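You operate a simulated robot arm through the tools that you are given. There is no shell and no other tool.

You run a simulated robot arm. Do the job below in one go: nothing can be reset, and whatever is moved stays where it is left.

Task
Spray and smooth the creased patch, then tuck the blanket in.
Fine: the patch on the bed cover; can and pad end on the bed tray. Set down upright: linen spray can, wooden smoothing pad. What is to be rubbed or washed off counts as gone when no trace of it is left.
Where things are to end (x, y in the base frame): linen spray can within 60 mm of [610, -720].

It is judged by the outcome, as a careful person would: the job done as asked, and still so three seconds after it is handed in. It fails if anything else is knocked over, pushed out of place, dropped, spilled or broken. A push-on lid holds only when it is set on centred and level and pressed home; a screw cap is set on level and turned clockwise until tight. Flat cloth is picked up by pressing the open fingertips on it (5 to 10 N) and closing them slowly along it; thin cloth reads only 2 to 8 mm in the jaws.

Robot
A 6-joint arm with a two-finger gripper, fixed in place. Base frame: the origin is at the foot of the arm, x ahead of it, y to its left, z up; the work surface is at about z = 500. Readings come in mm, degrees, newtons and seconds.
Its first joint turns from -166.0 to 166.0 degrees. Payload 3.43 kg.
The TCP is the grasp point between the finger pads, 20 mm short of the fingertips. In the tool frame z runs along the fingers and y along their closing line. The gripper opens to 190 mm. The gripper's body begins 248 mm behind the TCP.
Orientation is that of the tool frame in the base frame, as a unit quaternion [w, x, y, z]. With the fingers straight down and closing along the base's y, the tool's x points along the base's -x, its y along +y and its z along -z.

Tools
- The arm moves only by the tool step_arm. Its argument "deltas" is a list of rows, each an object of numbers (a shift or turn left out is 0, a gripper value left out holds the last): "hand": the closure in counts, from 0 (fully open) to 255 (shut); "tx", "ty", "tz": the shift along the tool's x, y, z in cm; "rx", "ry", "rz": the turn, a rotation vector about the tool's x, y, z in degrees. In form: [{"hand": .., "tx": .., "ty": .., "tz": .., "rx": .., "ry": .., "rz": ..}, ...]. A call has 1 to 20 rows; each row is the pose to reach, as a shift and turn from the pose commanded when the call began, along the tool's axes at that moment. Each row takes 0.2 s and may step no farther than 50 mm and 8.6 degrees from the row before; otherwise, or with a gripper value out of range, the whole call is refused. Where a pose cannot be reached the arm comes as near as it can. A force on the tool above 40 N (or 10 N above the force at the start of the call, whichever is more), or a blocked arm, ends the call early, and 0.2 s more pass. The fingers move at their own pace (about 153 mm/s each) and stop on an object; they squeeze with about 36 N. The grip force told is the motor's: it shows also when the fingers shut on nothing. Time passes only in rows, and 0.2 s behind the last, so rows that repeat a pose let the fingers close. It gives the time, the measured TCP pose, the force on the tool (base axes), the opening and the grip force at its end, in the units of the frame above (readings bear some noise), with the torque about the TCP (base axes, N m) and any sound that the robot's microphone picked up.
- Cameras (640 x 400 px; columns grow to the right, rows downward): "scene" is fixed at [219.6, -652, 1109.6]; the picture's right is [0.51, -0.86, 0.00], its down [-0.78, -0.46, -0.42] and it looks along [0.36, 0.22, -0.91] (base axes); focal length 214 px, centre (320, 200). "wrist" rides on the gripper at [70, -8, -288] in the tool frame; the picture's right is [0.12, 0.99, 0.00], its down [-0.96, 0.11, -0.25] and it looks along [-0.25, 0.03, 0.97] (tool axes); focal length 261 px, centre (320, 200). There is no depth. A picture from a camera that has moved, and an enlarged one, comes with that camera's place and axes in the base frame and with its lens.
- camera(camera): a new picture of that camera. The clock stands still meanwhile.
- raise_lower(by): slides the trunk up (or, below 0, down) by that many mm; the arm rides with it, the base frame stays. It gives what a move gives, with no picture.
- inspect(camera, box): a new picture of the part [left, top, right, bottom] of that camera's present view, enlarged. The clock stands still meanwhile.
- sign_off(): hands the job in; it is judged then, once.

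Nothing tells you positions but the pictures and the camera data. Unless the task says otherwise, let go and move clear before handing in.

The tools are called after ">>>" by a JSON object that holds its "method" and its "body". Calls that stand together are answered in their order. step_arm: Moves the arm, as the interface text tells. Its arguments: {"type":"object","properties":{"deltas":{"type":"array","items":{"type":"object","properties":{"hand":{"type":"number"},"tx":{"type":"number"},"ty":{"type":"number"},"tz":{"type":"number"},"rx":{"type":"number"},"ry":{"type":"number"},"rz":{"type":"number"}}}}},"required":["deltas"]} The other tools are called the same way: raise_lower (by) slides the trunk up or down; camera (camera) takes a picture; inspect (camera, box) takes an enlarged picture of a part of a camera's view; sign_off () hands the job in.

At the start:

```text
clock: 0.0
tool_pos: [461.1, -522.7, 926.6]
orientation: [-0.001, -0.002, 1.0, 0.0]
force: [1.7, -0.5, -0.6]
ft_torque: [0.01, 0.0, 0.05]
width: 190.1
gripper_force: 0.1
trunk travel left (down, up): [-150.0, 290.0]
```

scene: 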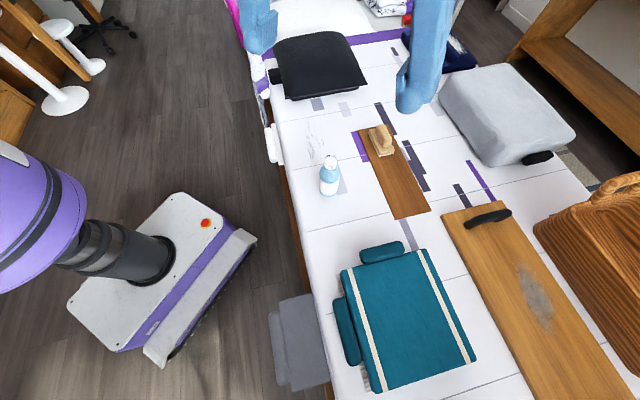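
wrist: 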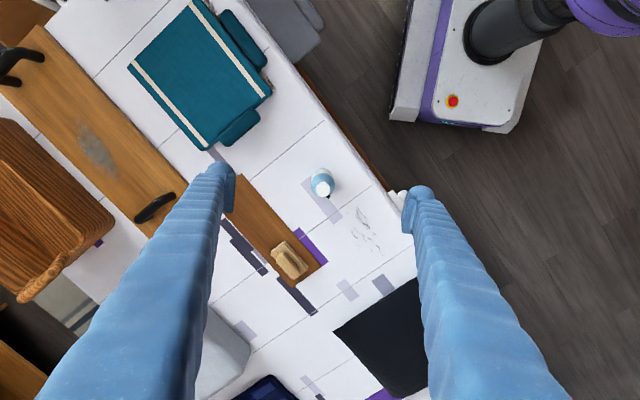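

I see a bed with a spray can, a wooden tray with a smoothing pad, a creased patch near the can, and a teal folded blanket with flaps. I'll look closer at each before moving.

>>> {"method": "inspect", "body": {"camera": "scene", "box": [260, 100, 450, 230]}}

>>> {"method": "inspect", "body": {"camera": "scene", "box": [260, 220, 500, 400]}}

>>> {"method": "inspect", "body": {"camera": "wrist", "box": [220, 140, 440, 300]}}

>>> {"method": "inspect", "body": {"camera": "wrist", "box": [100, 0, 340, 170]}}

>>> {"method": "inspect", "body": {"camera": "scene", "box": [430, 180, 640, 400]}}

```text
3.08 times, centred on (355, 165) of scene
camera zoom: at [219.6, -652.0, 1109.6], right [0.51, -0.86, 0.0], down [-0.78, -0.46, -0.42], along [0.36, 0.22, -0.91], focal length 660 px, centre (212, 308)
```

zoom: 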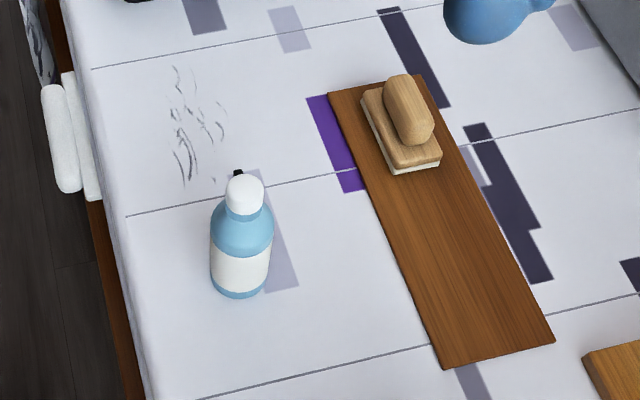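

```text
2.22 times, centred on (380, 310) of scene
camera zoom: at [219.6, -652.0, 1109.6], right [0.51, -0.86, 0.0], down [-0.78, -0.46, -0.42], along [0.36, 0.22, -0.91], focal length 477 px, centre (187, -44)
```

zoom: 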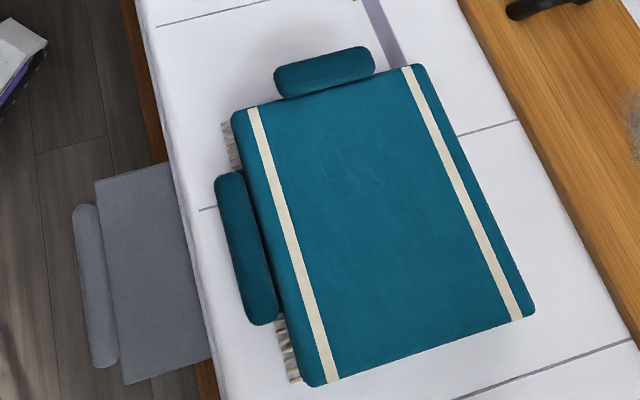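

```text
2.50 times, centred on (330, 220) of wrist
camera zoom: at [389.8, -529.9, 1214.1], right [-0.12, 0.99, 0.0], down [0.96, 0.12, 0.25], along [0.25, 0.03, -0.97], focal length 652 px, centre (295, 150)
```

zoom: 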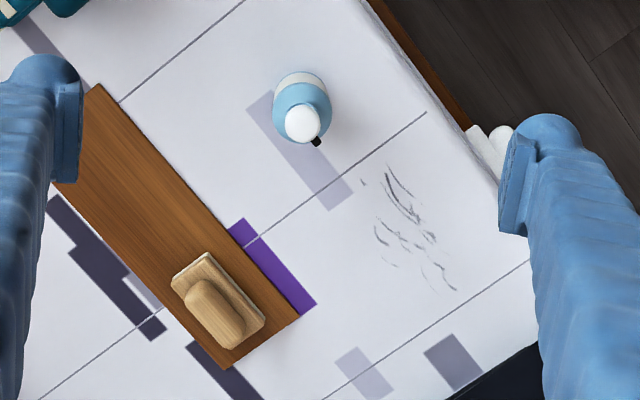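

```text
2.35 times, centred on (220, 85) of wrist
camera zoom: at [389.8, -529.9, 1214.1], right [-0.12, 0.99, 0.0], down [0.96, 0.12, 0.25], along [0.25, 0.03, -0.97], focal length 613 px, centre (555, 471)
```

zoom: 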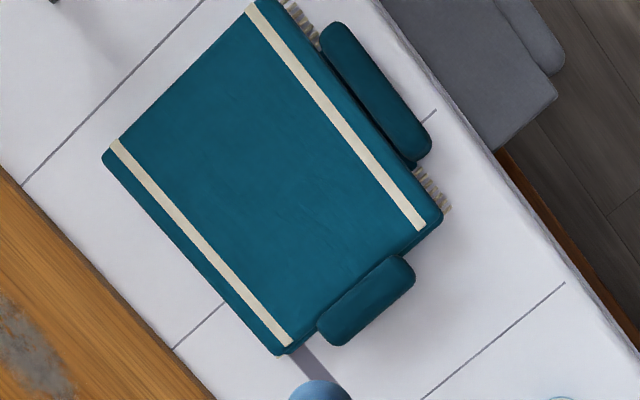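

```text
1.82 times, centred on (535, 290) of scene
camera zoom: at [219.6, -652.0, 1109.6], right [0.51, -0.86, 0.0], down [-0.78, -0.46, -0.42], along [0.36, 0.22, -0.91], focal length 390 px, centre (-71, 36)
```

zoom: 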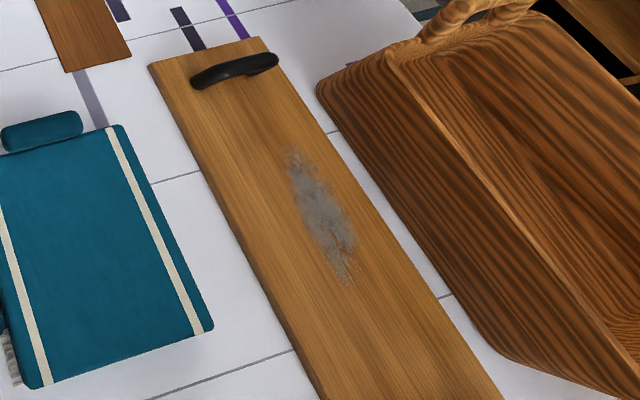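

The spray can stands near [505,-515] with its nozzle facing the creases near [660,-370]. The thin brown board is the bed tray, running from about [770,-490] to [555,-775] with the pad at its far end. I'll move the wrist camera closer over the can and patch.

>>> {"method": "step_arm", "body": {"deltas": [{"tx": -1.0, "ty": 1.8, "tz": 3.2}, {"tx": -2.0, "ty": 3.6, "tz": 6.4}, {"tx": -3.0, "ty": 5.4, "tz": 9.6}, {"tx": -3.9, "ty": 7.3, "tz": 12.7}, {"tx": -3.9, "ty": 7.3, "tz": 12.7}]}}

>>> {"method": "camera", "body": {"camera": "wrist"}}

```text
clock: 1.2
tool_pos: [498.8, -448.5, 800.8]
orientation: [0.0, 0.0, 1.0, 0.0]
force: [-0.1, -0.4, -0.3]
ft_torque: [0.01, 0.02, -0.02]
width: 190.0
gripper_force: 0.0
trunk travel left (down, up): [-150.0, 290.0]
```

```text
taken
camera wrist: at [428.2, -456.6, 1087.6], right [-0.12, 0.99, 0.0], down [0.96, 0.12, 0.25], along [0.24, 0.03, -0.97], focal length 261 px, centre (320, 200)
```

wrist: 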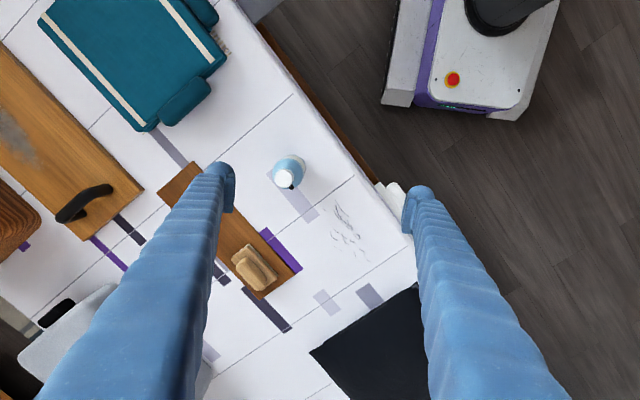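

>>> {"method": "inspect", "body": {"camera": "wrist", "box": [250, 130, 410, 260]}}

>>> {"method": "inspect", "body": {"camera": "scene", "box": [300, 140, 360, 205]}}

>>> {"method": "inspect", "body": {"camera": "scene", "box": [360, 115, 410, 165]}}

>>> {"method": "inspect", "body": {"camera": "scene", "box": [240, 0, 480, 150]}}

```text
3.08 times, centred on (330, 195) of wrist
camera zoom: at [428.2, -456.6, 1087.6], right [-0.12, 0.99, 0.0], down [0.96, 0.12, 0.25], along [0.24, 0.03, -0.97], focal length 802 px, centre (289, 215)
```

zoom: 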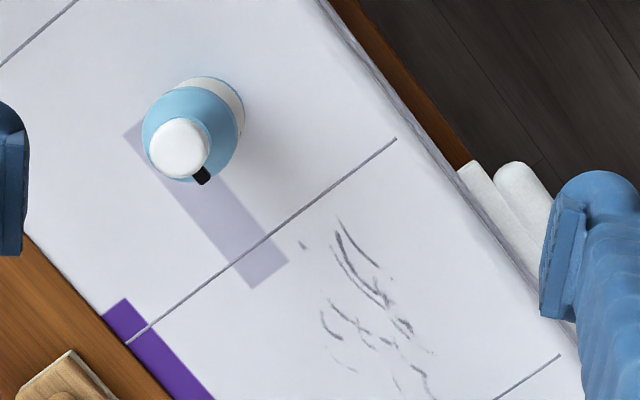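

```text
6.15 times, centred on (330, 172) of scene
camera zoom: at [219.6, -652.0, 1109.6], right [0.51, -0.86, 0.0], down [-0.78, -0.46, -0.42], along [0.36, 0.22, -0.91], focal length 1320 px, centre (258, 369)
```

zoom: 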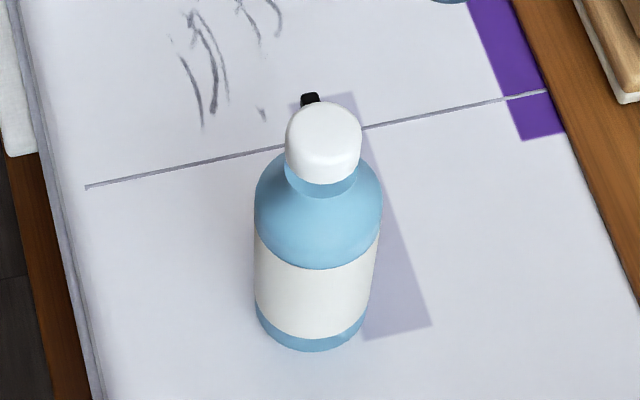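

```text
8.00 times, centred on (385, 140) of scene
camera zoom: at [219.6, -652.0, 1109.6], right [0.51, -0.86, 0.0], down [-0.78, -0.46, -0.42], along [0.36, 0.22, -0.91], focal length 1716 px, centre (-200, 680)
```

zoom: 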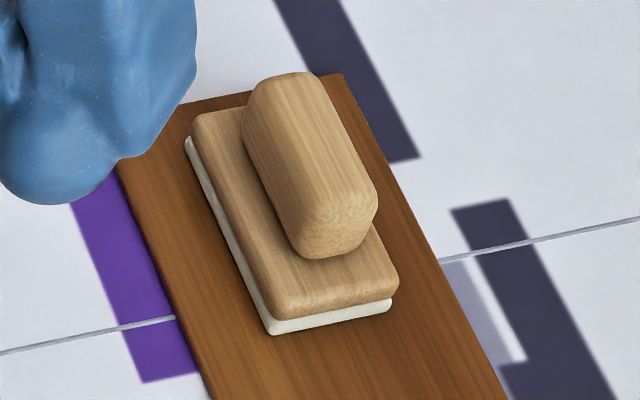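

```text
2.67 times, centred on (360, 75) of scene
camera zoom: at [219.6, -652.0, 1109.6], right [0.51, -0.86, 0.0], down [-0.78, -0.46, -0.42], along [0.36, 0.22, -0.91], focal length 572 px, centre (213, 533)
```

zoom: 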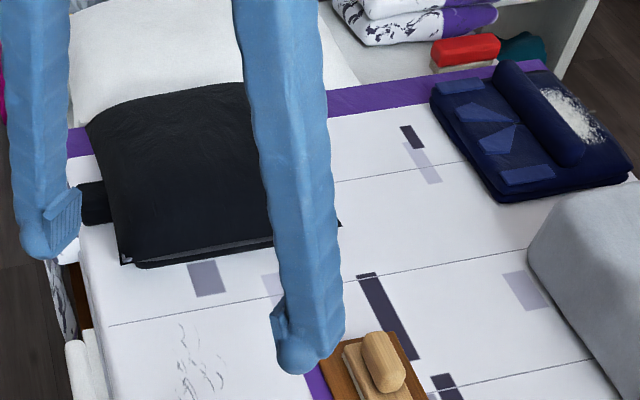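

The can's cap top is at about [507,-511,658] and its nozzle points along +x+y, right at the patch (about 180 × 75 mm, centred near [662,-365]). I'll close the fingers and hover over the cap before pressing it down.

>>> {"method": "step_arm", "body": {"deltas": [{"hand": 255}, {"hand": 255, "tx": -0.2, "ty": -1.6, "tz": 1.0}, {"tx": -0.4, "ty": -3.2, "tz": 3.0}, {"tx": -0.6, "ty": -4.8, "tz": 5.5}, {"tx": -0.82, "ty": -6.25, "tz": 8.08}, {"tx": -0.82, "ty": -6.25, "tz": 8.08}, {"tx": -0.82, "ty": -6.25, "tz": 8.08}]}}

>>> {"method": "camera", "body": {"camera": "wrist"}}

>>> {"method": "inspect", "body": {"camera": "scene", "box": [280, 100, 420, 210]}}

```text
clock: 2.8
tool_pos: [508.0, -511.2, 721.6]
orientation: [0.0, -0.001, 1.0, 0.001]
force: [-0.2, -0.5, -0.4]
ft_torque: [-0.03, -0.01, 0.02]
width: 0.0
gripper_force: 34.0
trunk travel left (down, up): [-150.0, 290.0]
```

```text
taken
camera wrist: at [436.8, -519.4, 1007.2], right [-0.12, 0.99, 0.0], down [0.96, 0.12, 0.25], along [0.25, 0.03, -0.97], focal length 261 px, centre (320, 200)
```

wrist: 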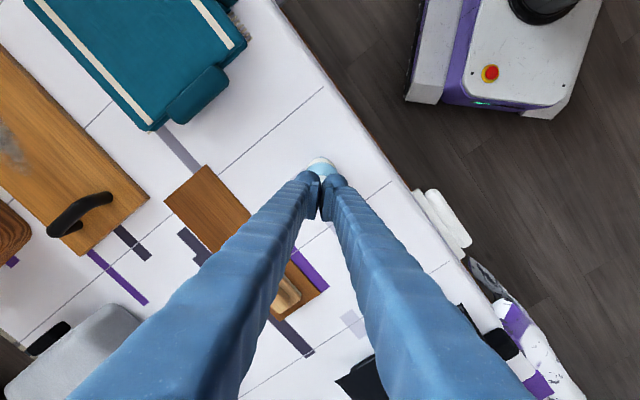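

```text
3.64 times, centred on (350, 155) of scene
camera zoom: at [219.6, -652.0, 1109.6], right [0.51, -0.86, 0.0], down [-0.78, -0.46, -0.42], along [0.36, 0.22, -0.91], focal length 780 px, centre (211, 364)
```

zoom: 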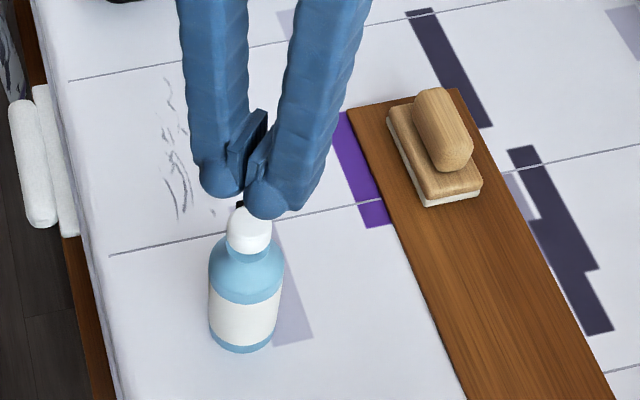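

The closed fingertips are centred over the cap, about 45 mm above it. I'll lower slowly and press.

>>> {"method": "step_arm", "body": {"deltas": [{"tz": 1.5}, {"tz": 3.0}, {"tz": 3.6}, {"tz": 3.8}, {"tz": 4.0}, {"tz": 4.2}]}}

```text
clock: 4.2
tool_pos: [507.2, -511.5, 678.7]
orientation: [0.0, -0.001, 1.0, 0.0]
force: [-0.6, -0.3, 0.0]
ft_torque: [-0.01, -0.03, -0.01]
width: 0.2
gripper_force: 34.4
trunk travel left (down, up): [-150.0, 290.0]
```

>>> {"method": "step_arm", "body": {"deltas": [{"tz": 0.1}, {"tz": 0.2}, {"tz": 0.3}, {"tz": 0.4}]}}

>>> {"method": "inspect", "body": {"camera": "scene", "box": [280, 100, 420, 210]}}

```text
clock: 5.2
tool_pos: [507.3, -511.3, 674.6]
orientation: [-0.001, 0.0, 1.0, 0.0]
force: [0.1, 0.5, -0.3]
ft_torque: [0.02, -0.04, -0.01]
width: 0.0
gripper_force: 34.3
trunk travel left (down, up): [-150.0, 290.0]
```

```text
3.64 times, centred on (350, 155) of scene
camera zoom: at [219.6, -652.0, 1109.6], right [0.51, -0.86, 0.0], down [-0.78, -0.46, -0.42], along [0.36, 0.22, -0.91], focal length 780 px, centre (211, 364)
```

zoom: 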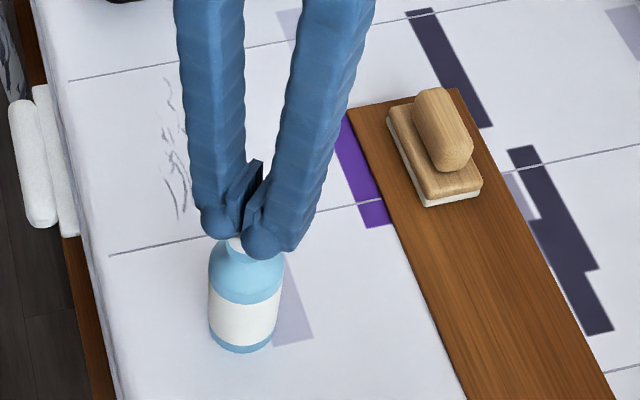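

>>> {"method": "step_arm", "body": {"deltas": [{"tz": 0.1}, {"tz": 0.2}, {"tz": 0.3}, {"tz": 0.4}]}}

```text
clock: 6.2
tool_pos: [507.5, -511.4, 670.1]
orientation: [0.0, 0.0, 1.0, 0.0]
force: [-0.9, -1.1, 1.3]
ft_torque: [0.05, 0.03, 0.0]
width: 0.1
gripper_force: 34.0
trunk travel left (down, up): [-150.0, 290.0]
heard: click
```

>>> {"method": "step_arm", "body": {"deltas": [{"tz": 0.05}, {"tz": 0.1}, {"tz": 0.15}, {"tz": 0.2}]}}

>>> {"method": "inspect", "body": {"camera": "scene", "box": [280, 100, 420, 210]}}

```text
clock: 7.2
tool_pos: [507.0, -511.9, 669.1]
orientation: [0.0, -0.001, 1.0, 0.0]
force: [1.6, -0.4, 3.5]
ft_torque: [0.03, -0.04, -0.01]
width: 0.2
gripper_force: 34.1
trunk travel left (down, up): [-150.0, 290.0]
```

```text
3.64 times, centred on (350, 155) of scene
camera zoom: at [219.6, -652.0, 1109.6], right [0.51, -0.86, 0.0], down [-0.78, -0.46, -0.42], along [0.36, 0.22, -0.91], focal length 780 px, centre (211, 364)
```

zoom: 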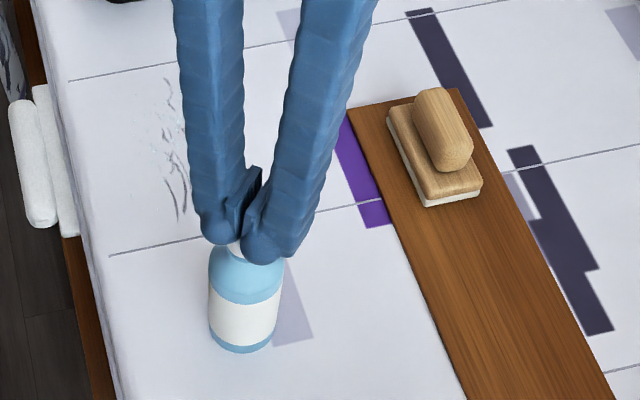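

The press clicked, and small droplets seem to have appeared on the patch. I'll look closely.

>>> {"method": "inspect", "body": {"camera": "scene", "box": [290, 110, 350, 165]}}

>>> {"method": "camera", "body": {"camera": "wrist"}}

```text
7.27 times, centred on (320, 138) of scene
camera zoom: at [219.6, -652.0, 1109.6], right [0.51, -0.86, 0.0], down [-0.78, -0.46, -0.42], along [0.36, 0.22, -0.91], focal length 1560 px, centre (320, 654)
```

zoom: 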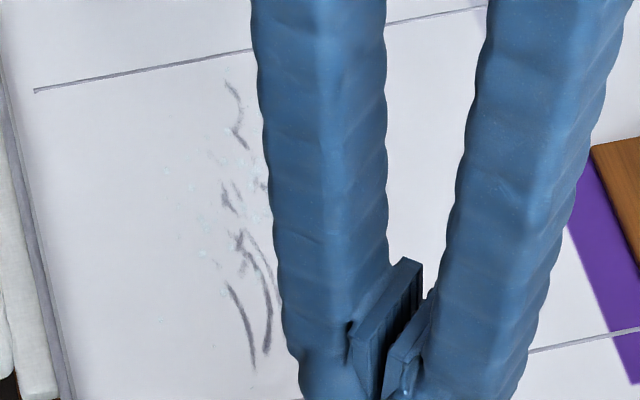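

```text
taken
camera wrist: at [436.9, -519.2, 954.7], right [-0.12, 0.99, 0.0], down [0.96, 0.12, 0.25], along [0.25, 0.03, -0.97], focal length 261 px, centre (320, 200)
```

wrist: 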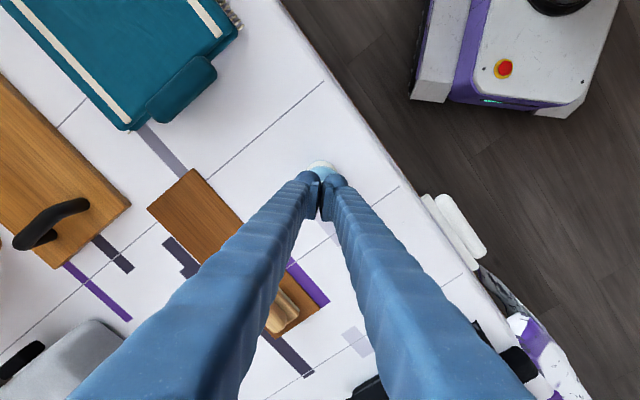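

>>> {"method": "step_arm", "body": {"deltas": [{"tz": -1.5}, {"tz": -4.0}, {"tz": -8.0}, {"tz": -12.0, "tx": 2.0}, {"tz": -14.0, "tx": 6.0}, {"tz": -14.0, "tx": 8.0}, {"tz": -14.0, "tx": 8.0}]}}

>>> {"method": "inspect", "body": {"camera": "scene", "box": [285, 105, 365, 195]}}

>>> {"method": "camera", "body": {"camera": "wrist"}}

```text
clock: 8.8
tool_pos: [427.2, -511.0, 809.1]
orientation: [0.0, -0.001, 1.0, 0.001]
force: [0.1, 0.0, 1.4]
ft_torque: [0.05, 0.0, -0.01]
width: 0.0
gripper_force: 34.0
trunk travel left (down, up): [-150.0, 290.0]
```

```text
4.44 times, centred on (325, 150) of scene
camera zoom: at [219.6, -652.0, 1109.6], right [0.51, -0.86, 0.0], down [-0.78, -0.46, -0.42], along [0.36, 0.22, -0.91], focal length 953 px, centre (298, 422)
```

zoom: 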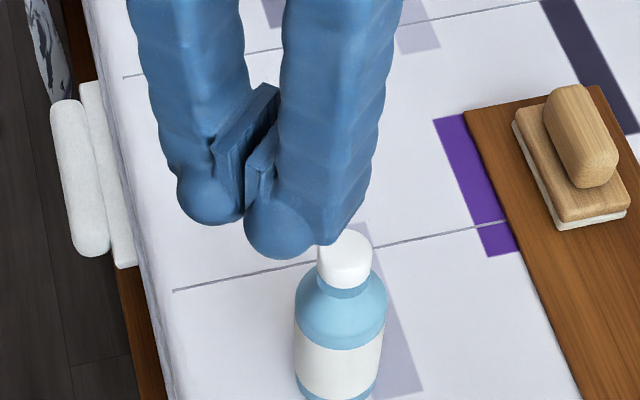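

```text
taken
camera wrist: at [356.9, -519.4, 1094.7], right [-0.12, 0.99, 0.0], down [0.96, 0.12, 0.25], along [0.24, 0.03, -0.97], focal length 261 px, centre (320, 200)
```

wrist: 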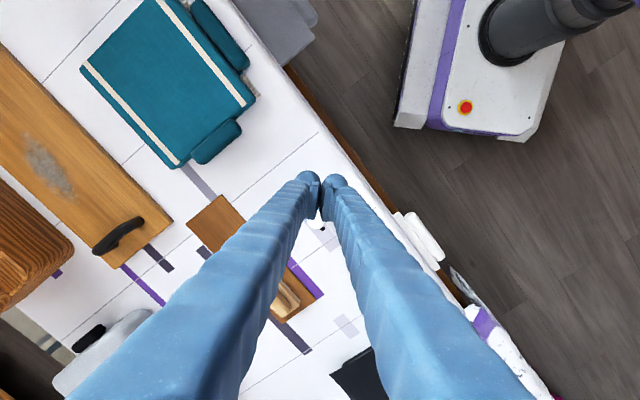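

>>> {"method": "step_arm", "body": {"deltas": [{"hand": 0}, {"tx": -3.0, "ty": 3.0}, {"tx": -6.0, "ty": 5.5}, {"tx": -7.0, "ty": 8.0}, {"tx": -7.0, "ty": 8.0}]}}

>>> {"method": "inspect", "body": {"camera": "wrist", "box": [250, 130, 410, 260]}}

>>> {"method": "inspect", "body": {"camera": "scene", "box": [285, 105, 365, 195]}}

```text
clock: 10.0
tool_pos: [497.9, -430.7, 808.2]
orientation: [-0.001, 0.0, 1.0, 0.0]
force: [-0.5, -0.8, -0.3]
ft_torque: [-0.02, 0.01, -0.02]
width: 189.9
gripper_force: 0.0
trunk travel left (down, up): [-150.0, 290.0]
```

```text
3.08 times, centred on (330, 195) of wrist
camera zoom: at [427.4, -438.5, 1094.7], right [-0.12, 0.99, 0.0], down [0.96, 0.12, 0.25], along [0.24, 0.03, -0.97], focal length 802 px, centre (289, 215)
```

zoom: 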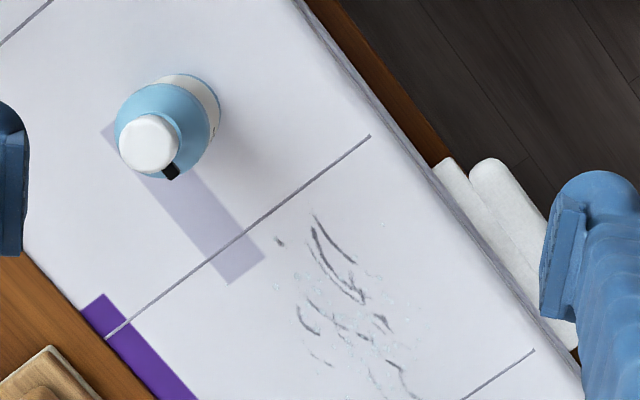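

```text
4.44 times, centred on (325, 150) of scene
camera zoom: at [219.6, -652.0, 1109.6], right [0.51, -0.86, 0.0], down [-0.78, -0.46, -0.42], along [0.36, 0.22, -0.91], focal length 953 px, centre (298, 422)
```

zoom: 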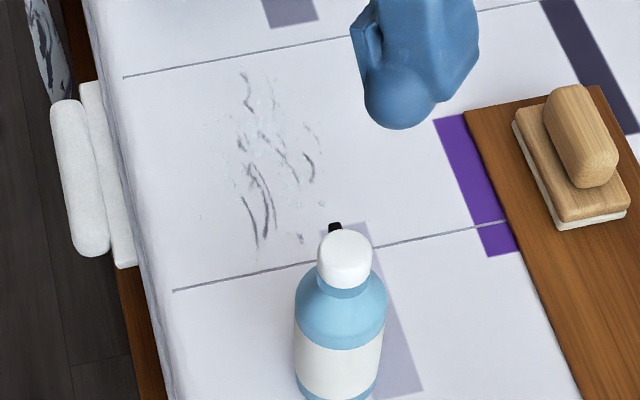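

The patch now carries spray droplets. Next I'll go look at the smoothing pad on the tray, turning the gripper 45° so the fingers line up across its handle.

>>> {"method": "step_arm", "body": {"deltas": [{"tx": -2.8, "ty": -2.3, "tz": 0.8, "rz": -5.6}, {"tx": -5.6, "ty": -4.6, "tz": 1.6, "rz": -11.2}, {"tx": -8.4, "ty": -6.9, "tz": 2.4, "rz": -16.8}, {"tx": -11.2, "ty": -9.2, "tz": 3.2, "rz": -22.4}, {"tx": -14.0, "ty": -11.5, "tz": 4.0, "rz": -28.0}, {"tx": -16.8, "ty": -13.8, "tz": 4.8, "rz": -33.6}, {"tx": -19.6, "ty": -16.1, "tz": 5.8, "rz": -39.2}, {"tx": -22.7, "ty": -18.4, "tz": 6.8, "rz": -45.0}, {"tx": -22.7, "ty": -18.4, "tz": 6.8, "rz": -45.0}]}}

>>> {"method": "camera", "body": {"camera": "wrist"}}

>>> {"method": "camera", "body": {"camera": "scene"}}

```text
clock: 12.0
tool_pos: [724.2, -616.3, 738.0]
orientation: [0.0, -0.383, 0.924, 0.001]
force: [-0.2, 0.1, -0.4]
ft_torque: [0.1, -0.02, 0.01]
width: 190.2
gripper_force: 0.0
trunk travel left (down, up): [-150.0, 290.0]
```

```text
taken
camera wrist: at [681.3, -670.8, 1025.3], right [-0.79, 0.62, 0.0], down [0.6, 0.76, 0.25], along [0.15, 0.2, -0.97], focal length 261 px, centre (320, 200)
```

wrist: 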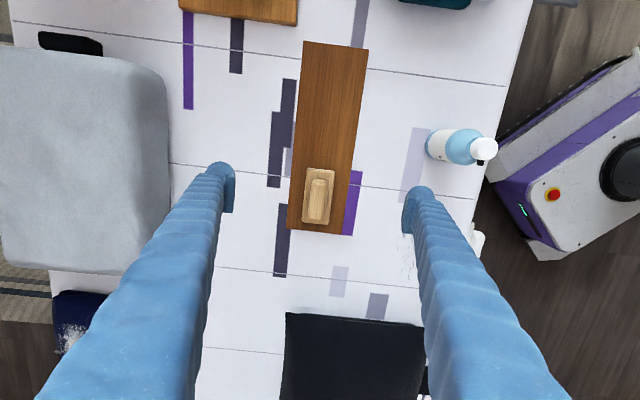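

```text
taken
```

scene: 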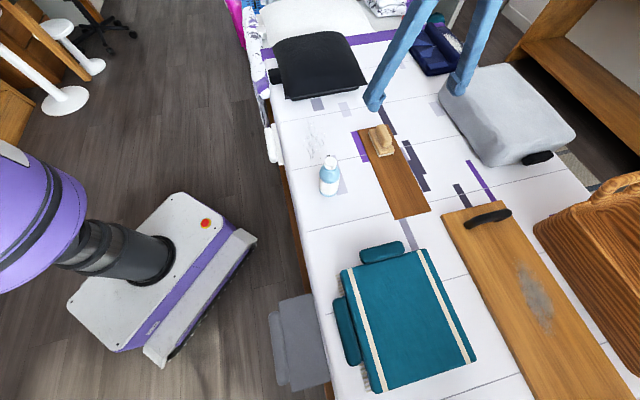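

>>> {"method": "inspect", "body": {"camera": "wrist", "box": [270, 150, 370, 240]}}

>>> {"method": "inspect", "body": {"camera": "scene", "box": [350, 110, 430, 175]}}

```text
4.44 times, centred on (320, 195) of wrist
camera zoom: at [681.3, -670.8, 1025.3], right [-0.79, 0.62, 0.0], down [0.6, 0.76, 0.25], along [0.15, 0.2, -0.97], focal length 1158 px, centre (320, 222)
```

zoom: 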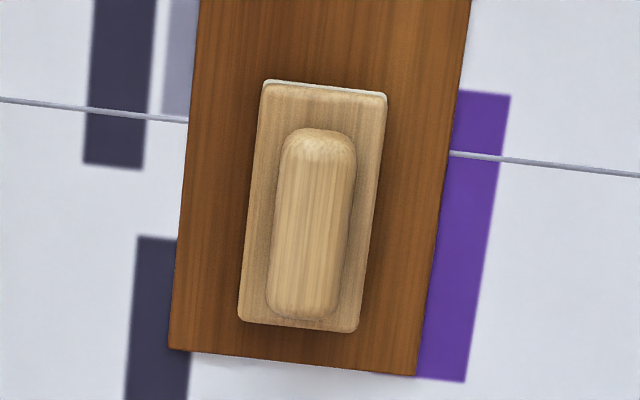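

```text
6.15 times, centred on (390, 142) of scene
camera zoom: at [219.6, -652.0, 1109.6], right [0.51, -0.86, 0.0], down [-0.78, -0.46, -0.42], along [0.36, 0.22, -0.91], focal length 1320 px, centre (-111, 554)
```

zoom: 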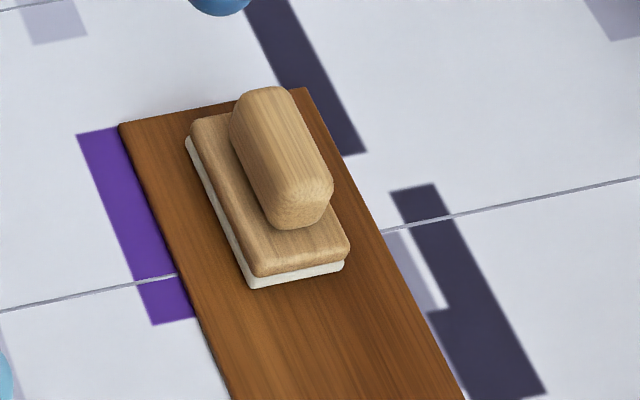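

The pad's handle top is at about [757,-580,556], long axis along 45°, handle about 32 mm wide. I'll move over it and lower to just above it.

>>> {"method": "step_arm", "body": {"deltas": [{"hand": 130, "tx": -2.5, "ty": 0.1, "tz": 2.0}, {"tx": -4.95, "ty": 0.25, "tz": 4.0}, {"tx": -4.95, "ty": 0.25, "tz": 8.0}, {"tx": -4.95, "ty": 0.25, "tz": 12.0}, {"tx": -4.95, "ty": 0.25, "tz": 14.0}, {"tx": -4.95, "ty": 0.25, "tz": 14.0}]}}

>>> {"method": "camera", "body": {"camera": "wrist"}}

>>> {"method": "inspect", "body": {"camera": "scene", "box": [350, 100, 430, 175]}}

```text
clock: 13.4
tool_pos: [756.9, -576.4, 600.5]
orientation: [0.0, -0.384, 0.923, 0.0]
force: [0.3, -0.3, 1.1]
ft_torque: [0.02, 0.01, -0.01]
width: 93.0
gripper_force: 0.1
trunk travel left (down, up): [-150.0, 290.0]
```

```text
taken
camera wrist: at [713.0, -632.9, 885.8], right [-0.79, 0.62, 0.0], down [0.6, 0.76, 0.25], along [0.15, 0.19, -0.97], focal length 261 px, centre (320, 200)
```

wrist: 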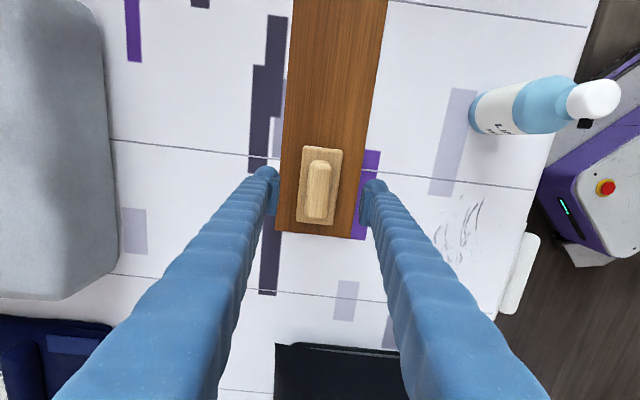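

```text
5.33 times, centred on (390, 138) of scene
camera zoom: at [219.6, -652.0, 1109.6], right [0.51, -0.86, 0.0], down [-0.78, -0.46, -0.42], along [0.36, 0.22, -0.91], focal length 1144 px, centre (-53, 533)
```

zoom: 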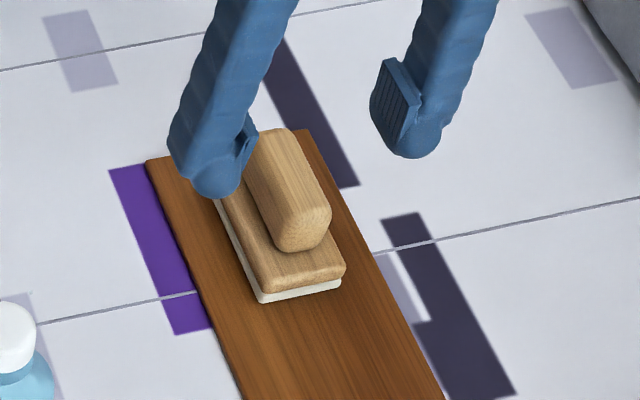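

>>> {"method": "step_arm", "body": {"deltas": [{"tx": 0.1, "tz": 2.0}, {"tx": 0.1, "tz": 3.5}, {"tx": 0.1, "tz": 4.0}, {"tx": 0.1, "tz": 4.2}, {"tx": 0.1, "tz": 4.2}]}}

>>> {"method": "inspect", "body": {"camera": "scene", "box": [350, 100, 430, 175]}}

>>> {"method": "inspect", "body": {"camera": "wrist", "box": [250, 120, 390, 250]}}

```text
clock: 14.6
tool_pos: [757.0, -578.9, 557.5]
orientation: [-0.001, -0.384, 0.924, 0.0]
force: [0.0, -1.1, -0.9]
ft_torque: [-0.01, -0.01, 0.02]
width: 93.1
gripper_force: 0.1
trunk travel left (down, up): [-150.0, 290.0]
```

```text
5.33 times, centred on (390, 138) of scene
camera zoom: at [219.6, -652.0, 1109.6], right [0.51, -0.86, 0.0], down [-0.78, -0.46, -0.42], along [0.36, 0.22, -0.91], focal length 1144 px, centre (-53, 533)
```

zoom: 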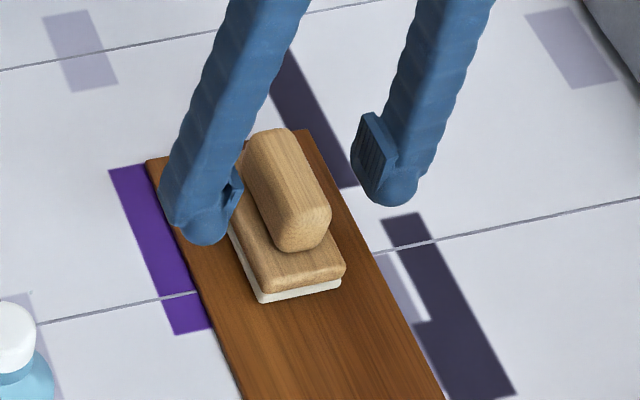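

```text
3.08 times, centred on (320, 185) of wrist
camera zoom: at [713.3, -634.3, 844.7], right [-0.79, 0.62, 0.0], down [0.6, 0.76, 0.25], along [0.15, 0.19, -0.97], focal length 802 px, centre (320, 246)
```

zoom: 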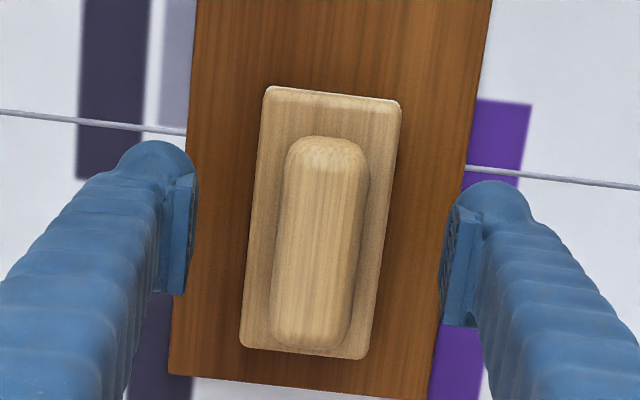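

>>> {"method": "step_arm", "body": {"deltas": [{"hand": 180}, {"hand": 210}, {"hand": 255}, {"hand": 255}, {"hand": 255}]}}

>>> {"method": "inspect", "body": {"camera": "scene", "box": [350, 100, 430, 175]}}

```text
clock: 15.8
tool_pos: [757.4, -578.7, 558.5]
orientation: [0.0, -0.384, 0.923, 0.0]
force: [-0.1, -1.5, -0.8]
ft_torque: [0.0, 0.0, -0.02]
width: 30.6
gripper_force: 35.8
trunk travel left (down, up): [-150.0, 290.0]
```

```text
5.33 times, centred on (390, 138) of scene
camera zoom: at [219.6, -652.0, 1109.6], right [0.51, -0.86, 0.0], down [-0.78, -0.46, -0.42], along [0.36, 0.22, -0.91], focal length 1144 px, centre (-53, 533)
```

zoom: 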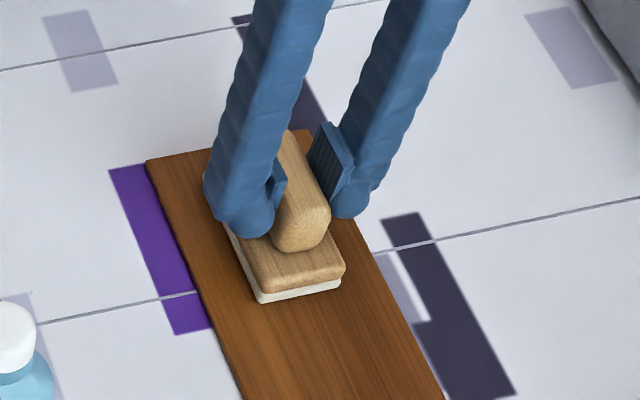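

The handle is gripped at 30.6 mm. I'll lift gently.

>>> {"method": "step_arm", "body": {"deltas": [{"tz": -0.5}, {"tz": -1.5}, {"tz": -3.5}, {"tz": -6.0}, {"tz": -8.0}, {"tz": -8.0}]}}

>>> {"method": "inspect", "body": {"camera": "scene", "box": [290, 80, 430, 185]}}

>>> {"method": "camera", "body": {"camera": "wrist"}}

```text
clock: 17.2
tool_pos: [756.1, -578.3, 639.5]
orientation: [0.0, -0.383, 0.924, 0.0]
force: [-0.9, 0.0, -0.3]
ft_torque: [-0.06, 0.05, -0.01]
width: 30.9
gripper_force: 36.5
trunk travel left (down, up): [-150.0, 290.0]
```

```text
3.81 times, centred on (360, 132) of scene
camera zoom: at [219.6, -652.0, 1109.6], right [0.51, -0.86, 0.0], down [-0.78, -0.46, -0.42], along [0.36, 0.22, -0.91], focal length 817 px, centre (168, 457)
```

zoom: 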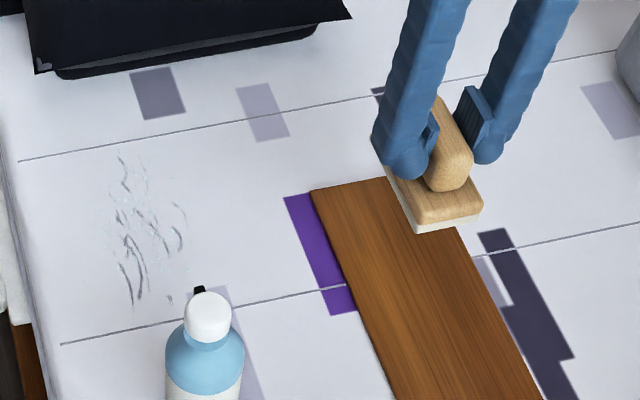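

```text
taken
camera wrist: at [713.0, -634.4, 924.4], right [-0.79, 0.62, 0.0], down [0.6, 0.76, 0.25], along [0.15, 0.19, -0.97], focal length 261 px, centre (320, 200)
```

wrist: 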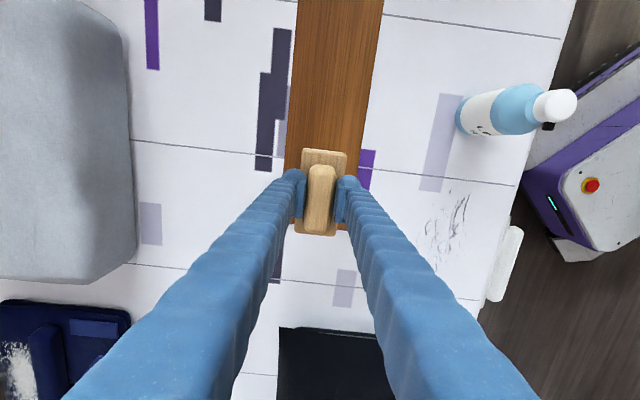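

The pad is lifted securely. Now I carry it over the middle of the creased patch and lower it toward the cover.

>>> {"method": "step_arm", "body": {"deltas": [{"tx": -2.5, "ty": 3.5}, {"tx": -4.5, "ty": 7.5}, {"tx": -6.0, "ty": 11.5}, {"tx": -7.2, "ty": 15.5}, {"tx": -8.13, "ty": 19.0}, {"tx": -8.13, "ty": 21.76, "tz": 1.0}, {"tx": -8.13, "ty": 21.76, "tz": 4.0}, {"tx": -8.13, "ty": 21.76, "tz": 6.5}, {"tx": -8.13, "ty": 21.76, "tz": 6.5}]}}

>>> {"method": "inspect", "body": {"camera": "scene", "box": [270, 80, 410, 200]}}

>>> {"method": "camera", "body": {"camera": "wrist"}}

```text
clock: 19.2
tool_pos: [658.7, -367.8, 572.1]
orientation: [0.0, -0.382, 0.924, 0.001]
force: [-0.3, 0.3, -1.9]
ft_torque: [0.04, -0.02, 0.01]
width: 30.9
gripper_force: 35.8
trunk travel left (down, up): [-150.0, 290.0]
```

```text
3.33 times, centred on (340, 140) of scene
camera zoom: at [219.6, -652.0, 1109.6], right [0.51, -0.86, 0.0], down [-0.78, -0.46, -0.42], along [0.36, 0.22, -0.91], focal length 715 px, centre (253, 400)
```

zoom: 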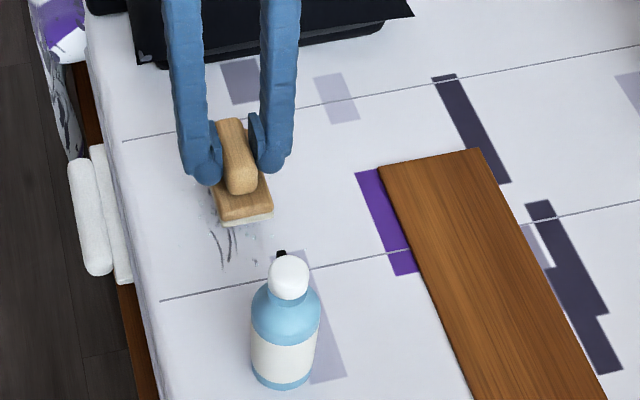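

```text
taken
camera wrist: at [616.1, -422.7, 859.1], right [-0.79, 0.62, 0.0], down [0.6, 0.76, 0.25], along [0.15, 0.2, -0.97], focal length 261 px, centre (320, 200)
```

wrist: 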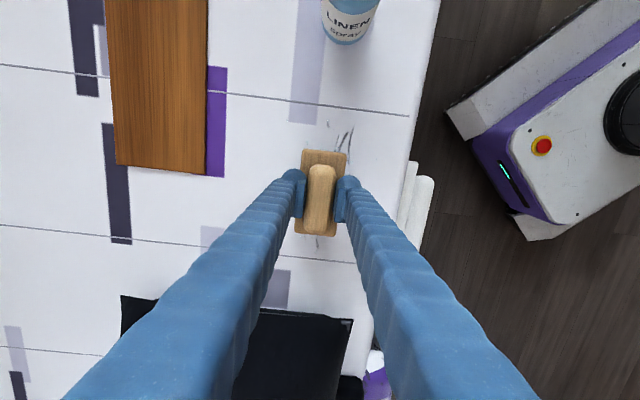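

>>> {"method": "step_arm", "body": {"deltas": [{"tz": 0.5}, {"tz": 1.0}, {"tz": 1.4}, {"tz": 1.7}, {"tz": 1.9}, {"tz": 2.1}]}}

```text
clock: 20.6
tool_pos: [660.2, -367.5, 553.0]
orientation: [0.0, -0.384, 0.923, 0.0]
force: [-0.6, 1.0, 3.8]
ft_torque: [0.06, 0.03, -0.02]
width: 30.6
gripper_force: 35.6
trunk travel left (down, up): [-150.0, 290.0]
```

>>> {"method": "step_arm", "body": {"deltas": [{"tz": 0.1}, {"tz": 0.2}, {"tz": 0.2}]}}

```text
clock: 21.4
tool_pos: [660.0, -367.2, 553.2]
orientation: [0.001, -0.383, 0.924, -0.001]
force: [-4.0, 3.6, 29.2]
ft_torque: [0.03, 0.19, -0.01]
width: 31.0
gripper_force: 36.0
trunk travel left (down, up): [-150.0, 290.0]
```

Contact was found, but pressing is now a bit strong at 29 N. I'll ease to about 12 N and start rubbing along the patch.

>>> {"method": "step_arm", "body": {"deltas": [{"tz": -0.13}, {"tx": 1.2, "tz": -0.13}, {"tx": 2.4, "tz": -0.13}, {"tx": 3.6, "tz": -0.13}, {"tx": 4.8, "tz": -0.13}, {"tx": 3.6, "tz": -0.13}, {"tx": 2.4, "tz": -0.13}, {"tx": 1.2, "tz": -0.13}, {"tx": 0.0, "tz": -0.13}, {"tx": -1.2, "tz": -0.13}, {"tx": -2.4, "tz": -0.13}, {"tx": -3.6, "tz": -0.13}, {"tx": -4.8, "tz": -0.13}]}}

>>> {"method": "inspect", "body": {"camera": "scene", "box": [270, 80, 410, 200]}}

>>> {"method": "camera", "body": {"camera": "wrist"}}

```text
clock: 24.2
tool_pos: [694.4, -333.8, 551.9]
orientation: [0.0, -0.383, 0.924, 0.0]
force: [-1.9, -2.0, 13.7]
ft_torque: [-0.17, 0.19, 0.03]
width: 30.7
gripper_force: 36.6
trunk travel left (down, up): [-150.0, 290.0]
```

```text
3.33 times, centred on (340, 140) of scene
camera zoom: at [219.6, -652.0, 1109.6], right [0.51, -0.86, 0.0], down [-0.78, -0.46, -0.42], along [0.36, 0.22, -0.91], focal length 715 px, centre (253, 400)
```

zoom: 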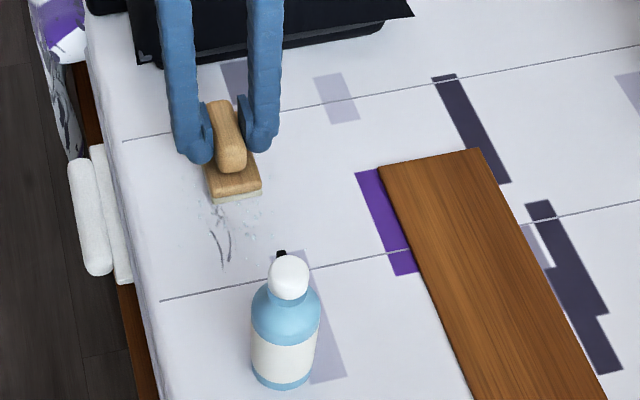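

```text
taken
camera wrist: at [650.2, -388.7, 838.5], right [-0.79, 0.62, 0.0], down [0.6, 0.76, 0.25], along [0.15, 0.19, -0.97], focal length 261 px, centre (320, 200)
```

wrist: 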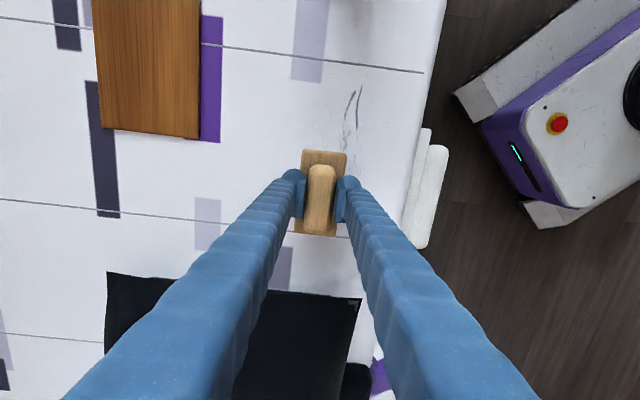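

>>> {"method": "inspect", "body": {"camera": "wrist", "box": [270, 60, 430, 170]}}

>>> {"method": "inspect", "body": {"camera": "scene", "box": [290, 110, 350, 165]}}

```text
3.64 times, centred on (350, 115) of wrist
camera zoom: at [650.2, -388.7, 838.5], right [-0.79, 0.62, 0.0], down [0.6, 0.76, 0.25], along [0.15, 0.19, -0.97], focal length 948 px, centre (211, 509)
```

zoom: 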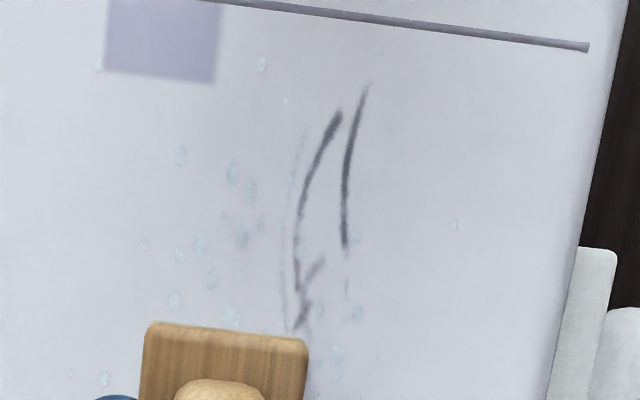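

```text
7.27 times, centred on (320, 138) of scene
camera zoom: at [219.6, -652.0, 1109.6], right [0.51, -0.86, 0.0], down [-0.78, -0.46, -0.42], along [0.36, 0.22, -0.91], focal length 1560 px, centre (320, 654)
```

zoom: 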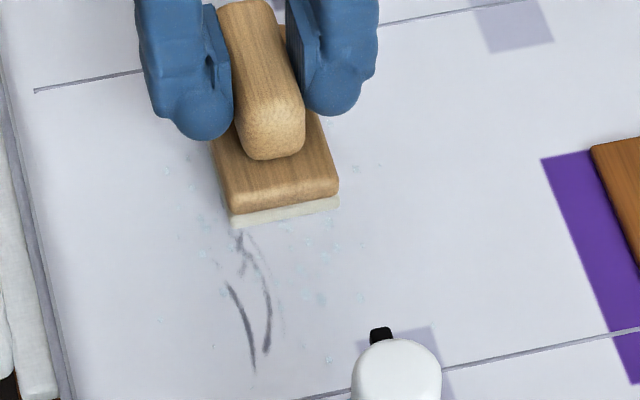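

The creases under the pad vanish. Next I rub along the robot-side strip of the patch where the remaining marks are.

>>> {"method": "step_arm", "body": {"deltas": [{"ty": 1.1}, {"ty": 2.2}, {"ty": 2.2, "tx": 1.3}, {"ty": 2.2, "tx": 2.6}, {"ty": 2.2, "tx": 3.9}, {"ty": 2.2, "tx": 5.2}, {"ty": 2.2, "tx": 6.5}, {"ty": 2.2, "tx": 7.8}, {"ty": 2.2, "tx": 9.1}, {"ty": 2.2, "tx": 10.4}, {"ty": 2.2, "tx": 9.1}, {"ty": 2.2, "tx": 7.8}, {"ty": 2.2, "tx": 6.5}, {"ty": 2.2, "tx": 5.2}, {"ty": 2.2, "tx": 3.9}, {"ty": 2.2, "tx": 2.6}, {"ty": 2.2, "tx": 1.3}, {"ty": 2.2, "tx": 0.0}, {"ty": 2.2, "tx": -0.5}]}}

>>> {"method": "inspect", "body": {"camera": "wrist", "box": [250, 60, 430, 170]}}

>>> {"method": "inspect", "body": {"camera": "scene", "box": [280, 100, 350, 165]}}

```text
clock: 28.2
tool_pos: [681.0, -313.9, 551.7]
orientation: [0.001, -0.383, 0.924, -0.001]
force: [-9.0, -6.8, 20.3]
ft_torque: [-0.12, 0.18, 0.04]
width: 31.0
gripper_force: 36.5
trunk travel left (down, up): [-150.0, 290.0]
```

```text
3.56 times, centred on (340, 115) of wrist
camera zoom: at [637.9, -369.9, 838.0], right [-0.79, 0.62, 0.0], down [0.6, 0.76, 0.25], along [0.15, 0.19, -0.97], focal length 927 px, centre (249, 502)
```

zoom: 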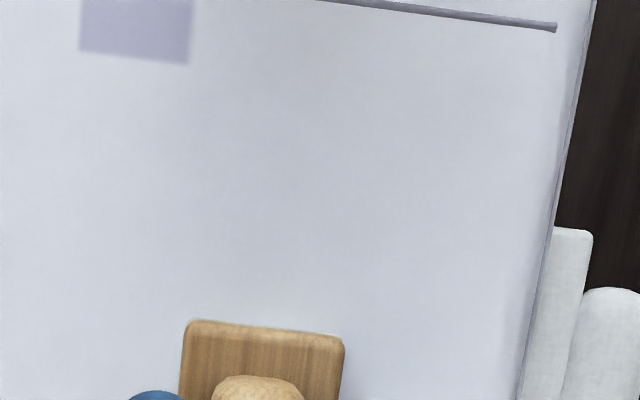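

```text
6.15 times, centred on (315, 132) of scene
camera zoom: at [219.6, -652.0, 1109.6], right [0.51, -0.86, 0.0], down [-0.78, -0.46, -0.42], along [0.36, 0.22, -0.91], focal length 1320 px, centre (351, 615)
```

zoom: 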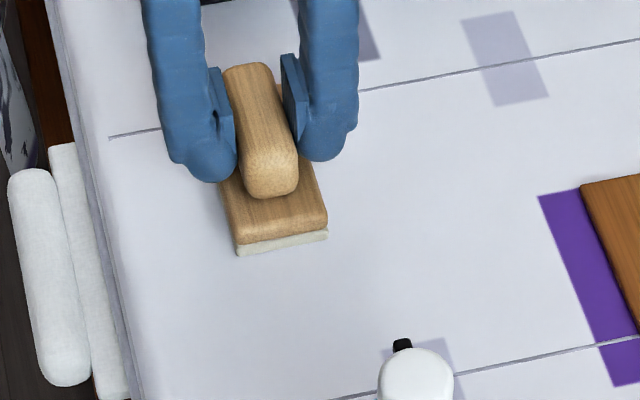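

The whole patch looks clear. I'll lift the pad and check the area without the arm over it.

>>> {"method": "step_arm", "body": {"deltas": [{"tz": -1.0}, {"tz": -3.0}, {"tz": -6.0}, {"tz": -9.0}, {"tz": -9.0, "tx": -3.0, "ty": -2.0}, {"tz": -9.0, "tx": -3.0, "ty": -6.0}, {"tz": -9.0, "tx": -2.0, "ty": -10.0}, {"tz": -9.0, "tx": 0.0, "ty": -13.5}, {"tz": -9.0, "tx": 1.0, "ty": -13.5}]}}

>>> {"method": "inspect", "body": {"camera": "scene", "box": [270, 80, 410, 200]}}

>>> {"method": "inspect", "body": {"camera": "scene", "box": [290, 105, 350, 165]}}

>>> {"method": "camera", "body": {"camera": "wrist"}}

```text
clock: 30.2
tool_pos: [771.9, -418.5, 640.4]
orientation: [0.0, -0.383, 0.924, 0.0]
force: [0.0, -0.1, -1.2]
ft_torque: [0.04, -0.04, 0.0]
width: 31.2
gripper_force: 36.4
trunk travel left (down, up): [-150.0, 290.0]
```

```text
3.33 times, centred on (340, 140) of scene
camera zoom: at [219.6, -652.0, 1109.6], right [0.51, -0.86, 0.0], down [-0.78, -0.46, -0.42], along [0.36, 0.22, -0.91], focal length 715 px, centre (253, 400)
```

zoom: 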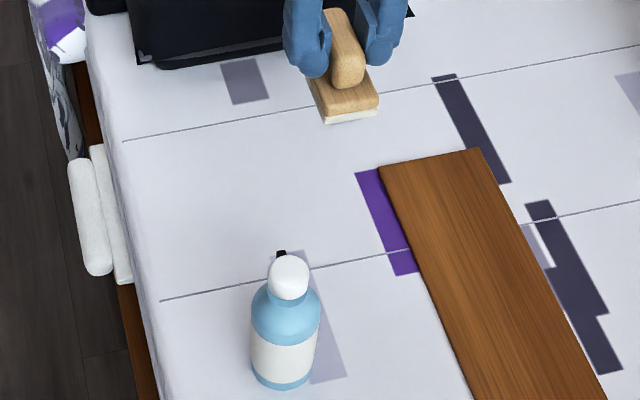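

```text
6.67 times, centred on (320, 135) of scene
camera zoom: at [219.6, -652.0, 1109.6], right [0.51, -0.86, 0.0], down [-0.78, -0.46, -0.42], along [0.36, 0.22, -0.91], focal length 1430 px, centre (320, 633)
```

zoom: 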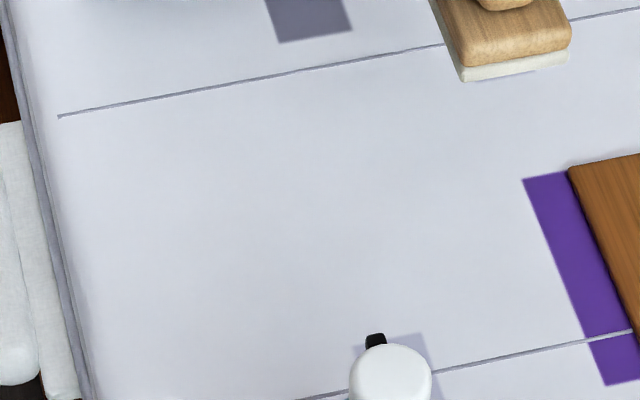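

```text
taken
camera wrist: at [727.6, -473.3, 927.4], right [-0.79, 0.62, 0.0], down [0.6, 0.76, 0.25], along [0.15, 0.2, -0.97], focal length 261 px, centre (320, 200)
```

wrist: 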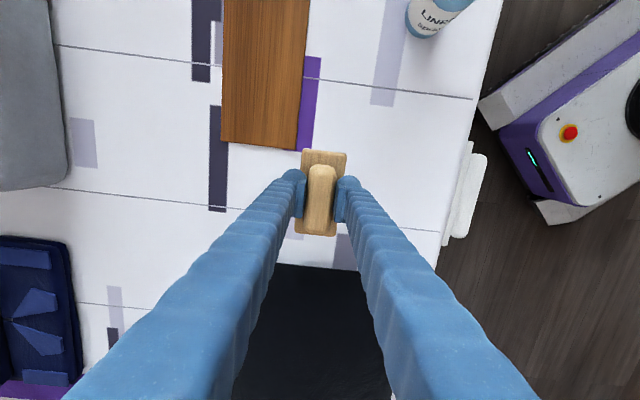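

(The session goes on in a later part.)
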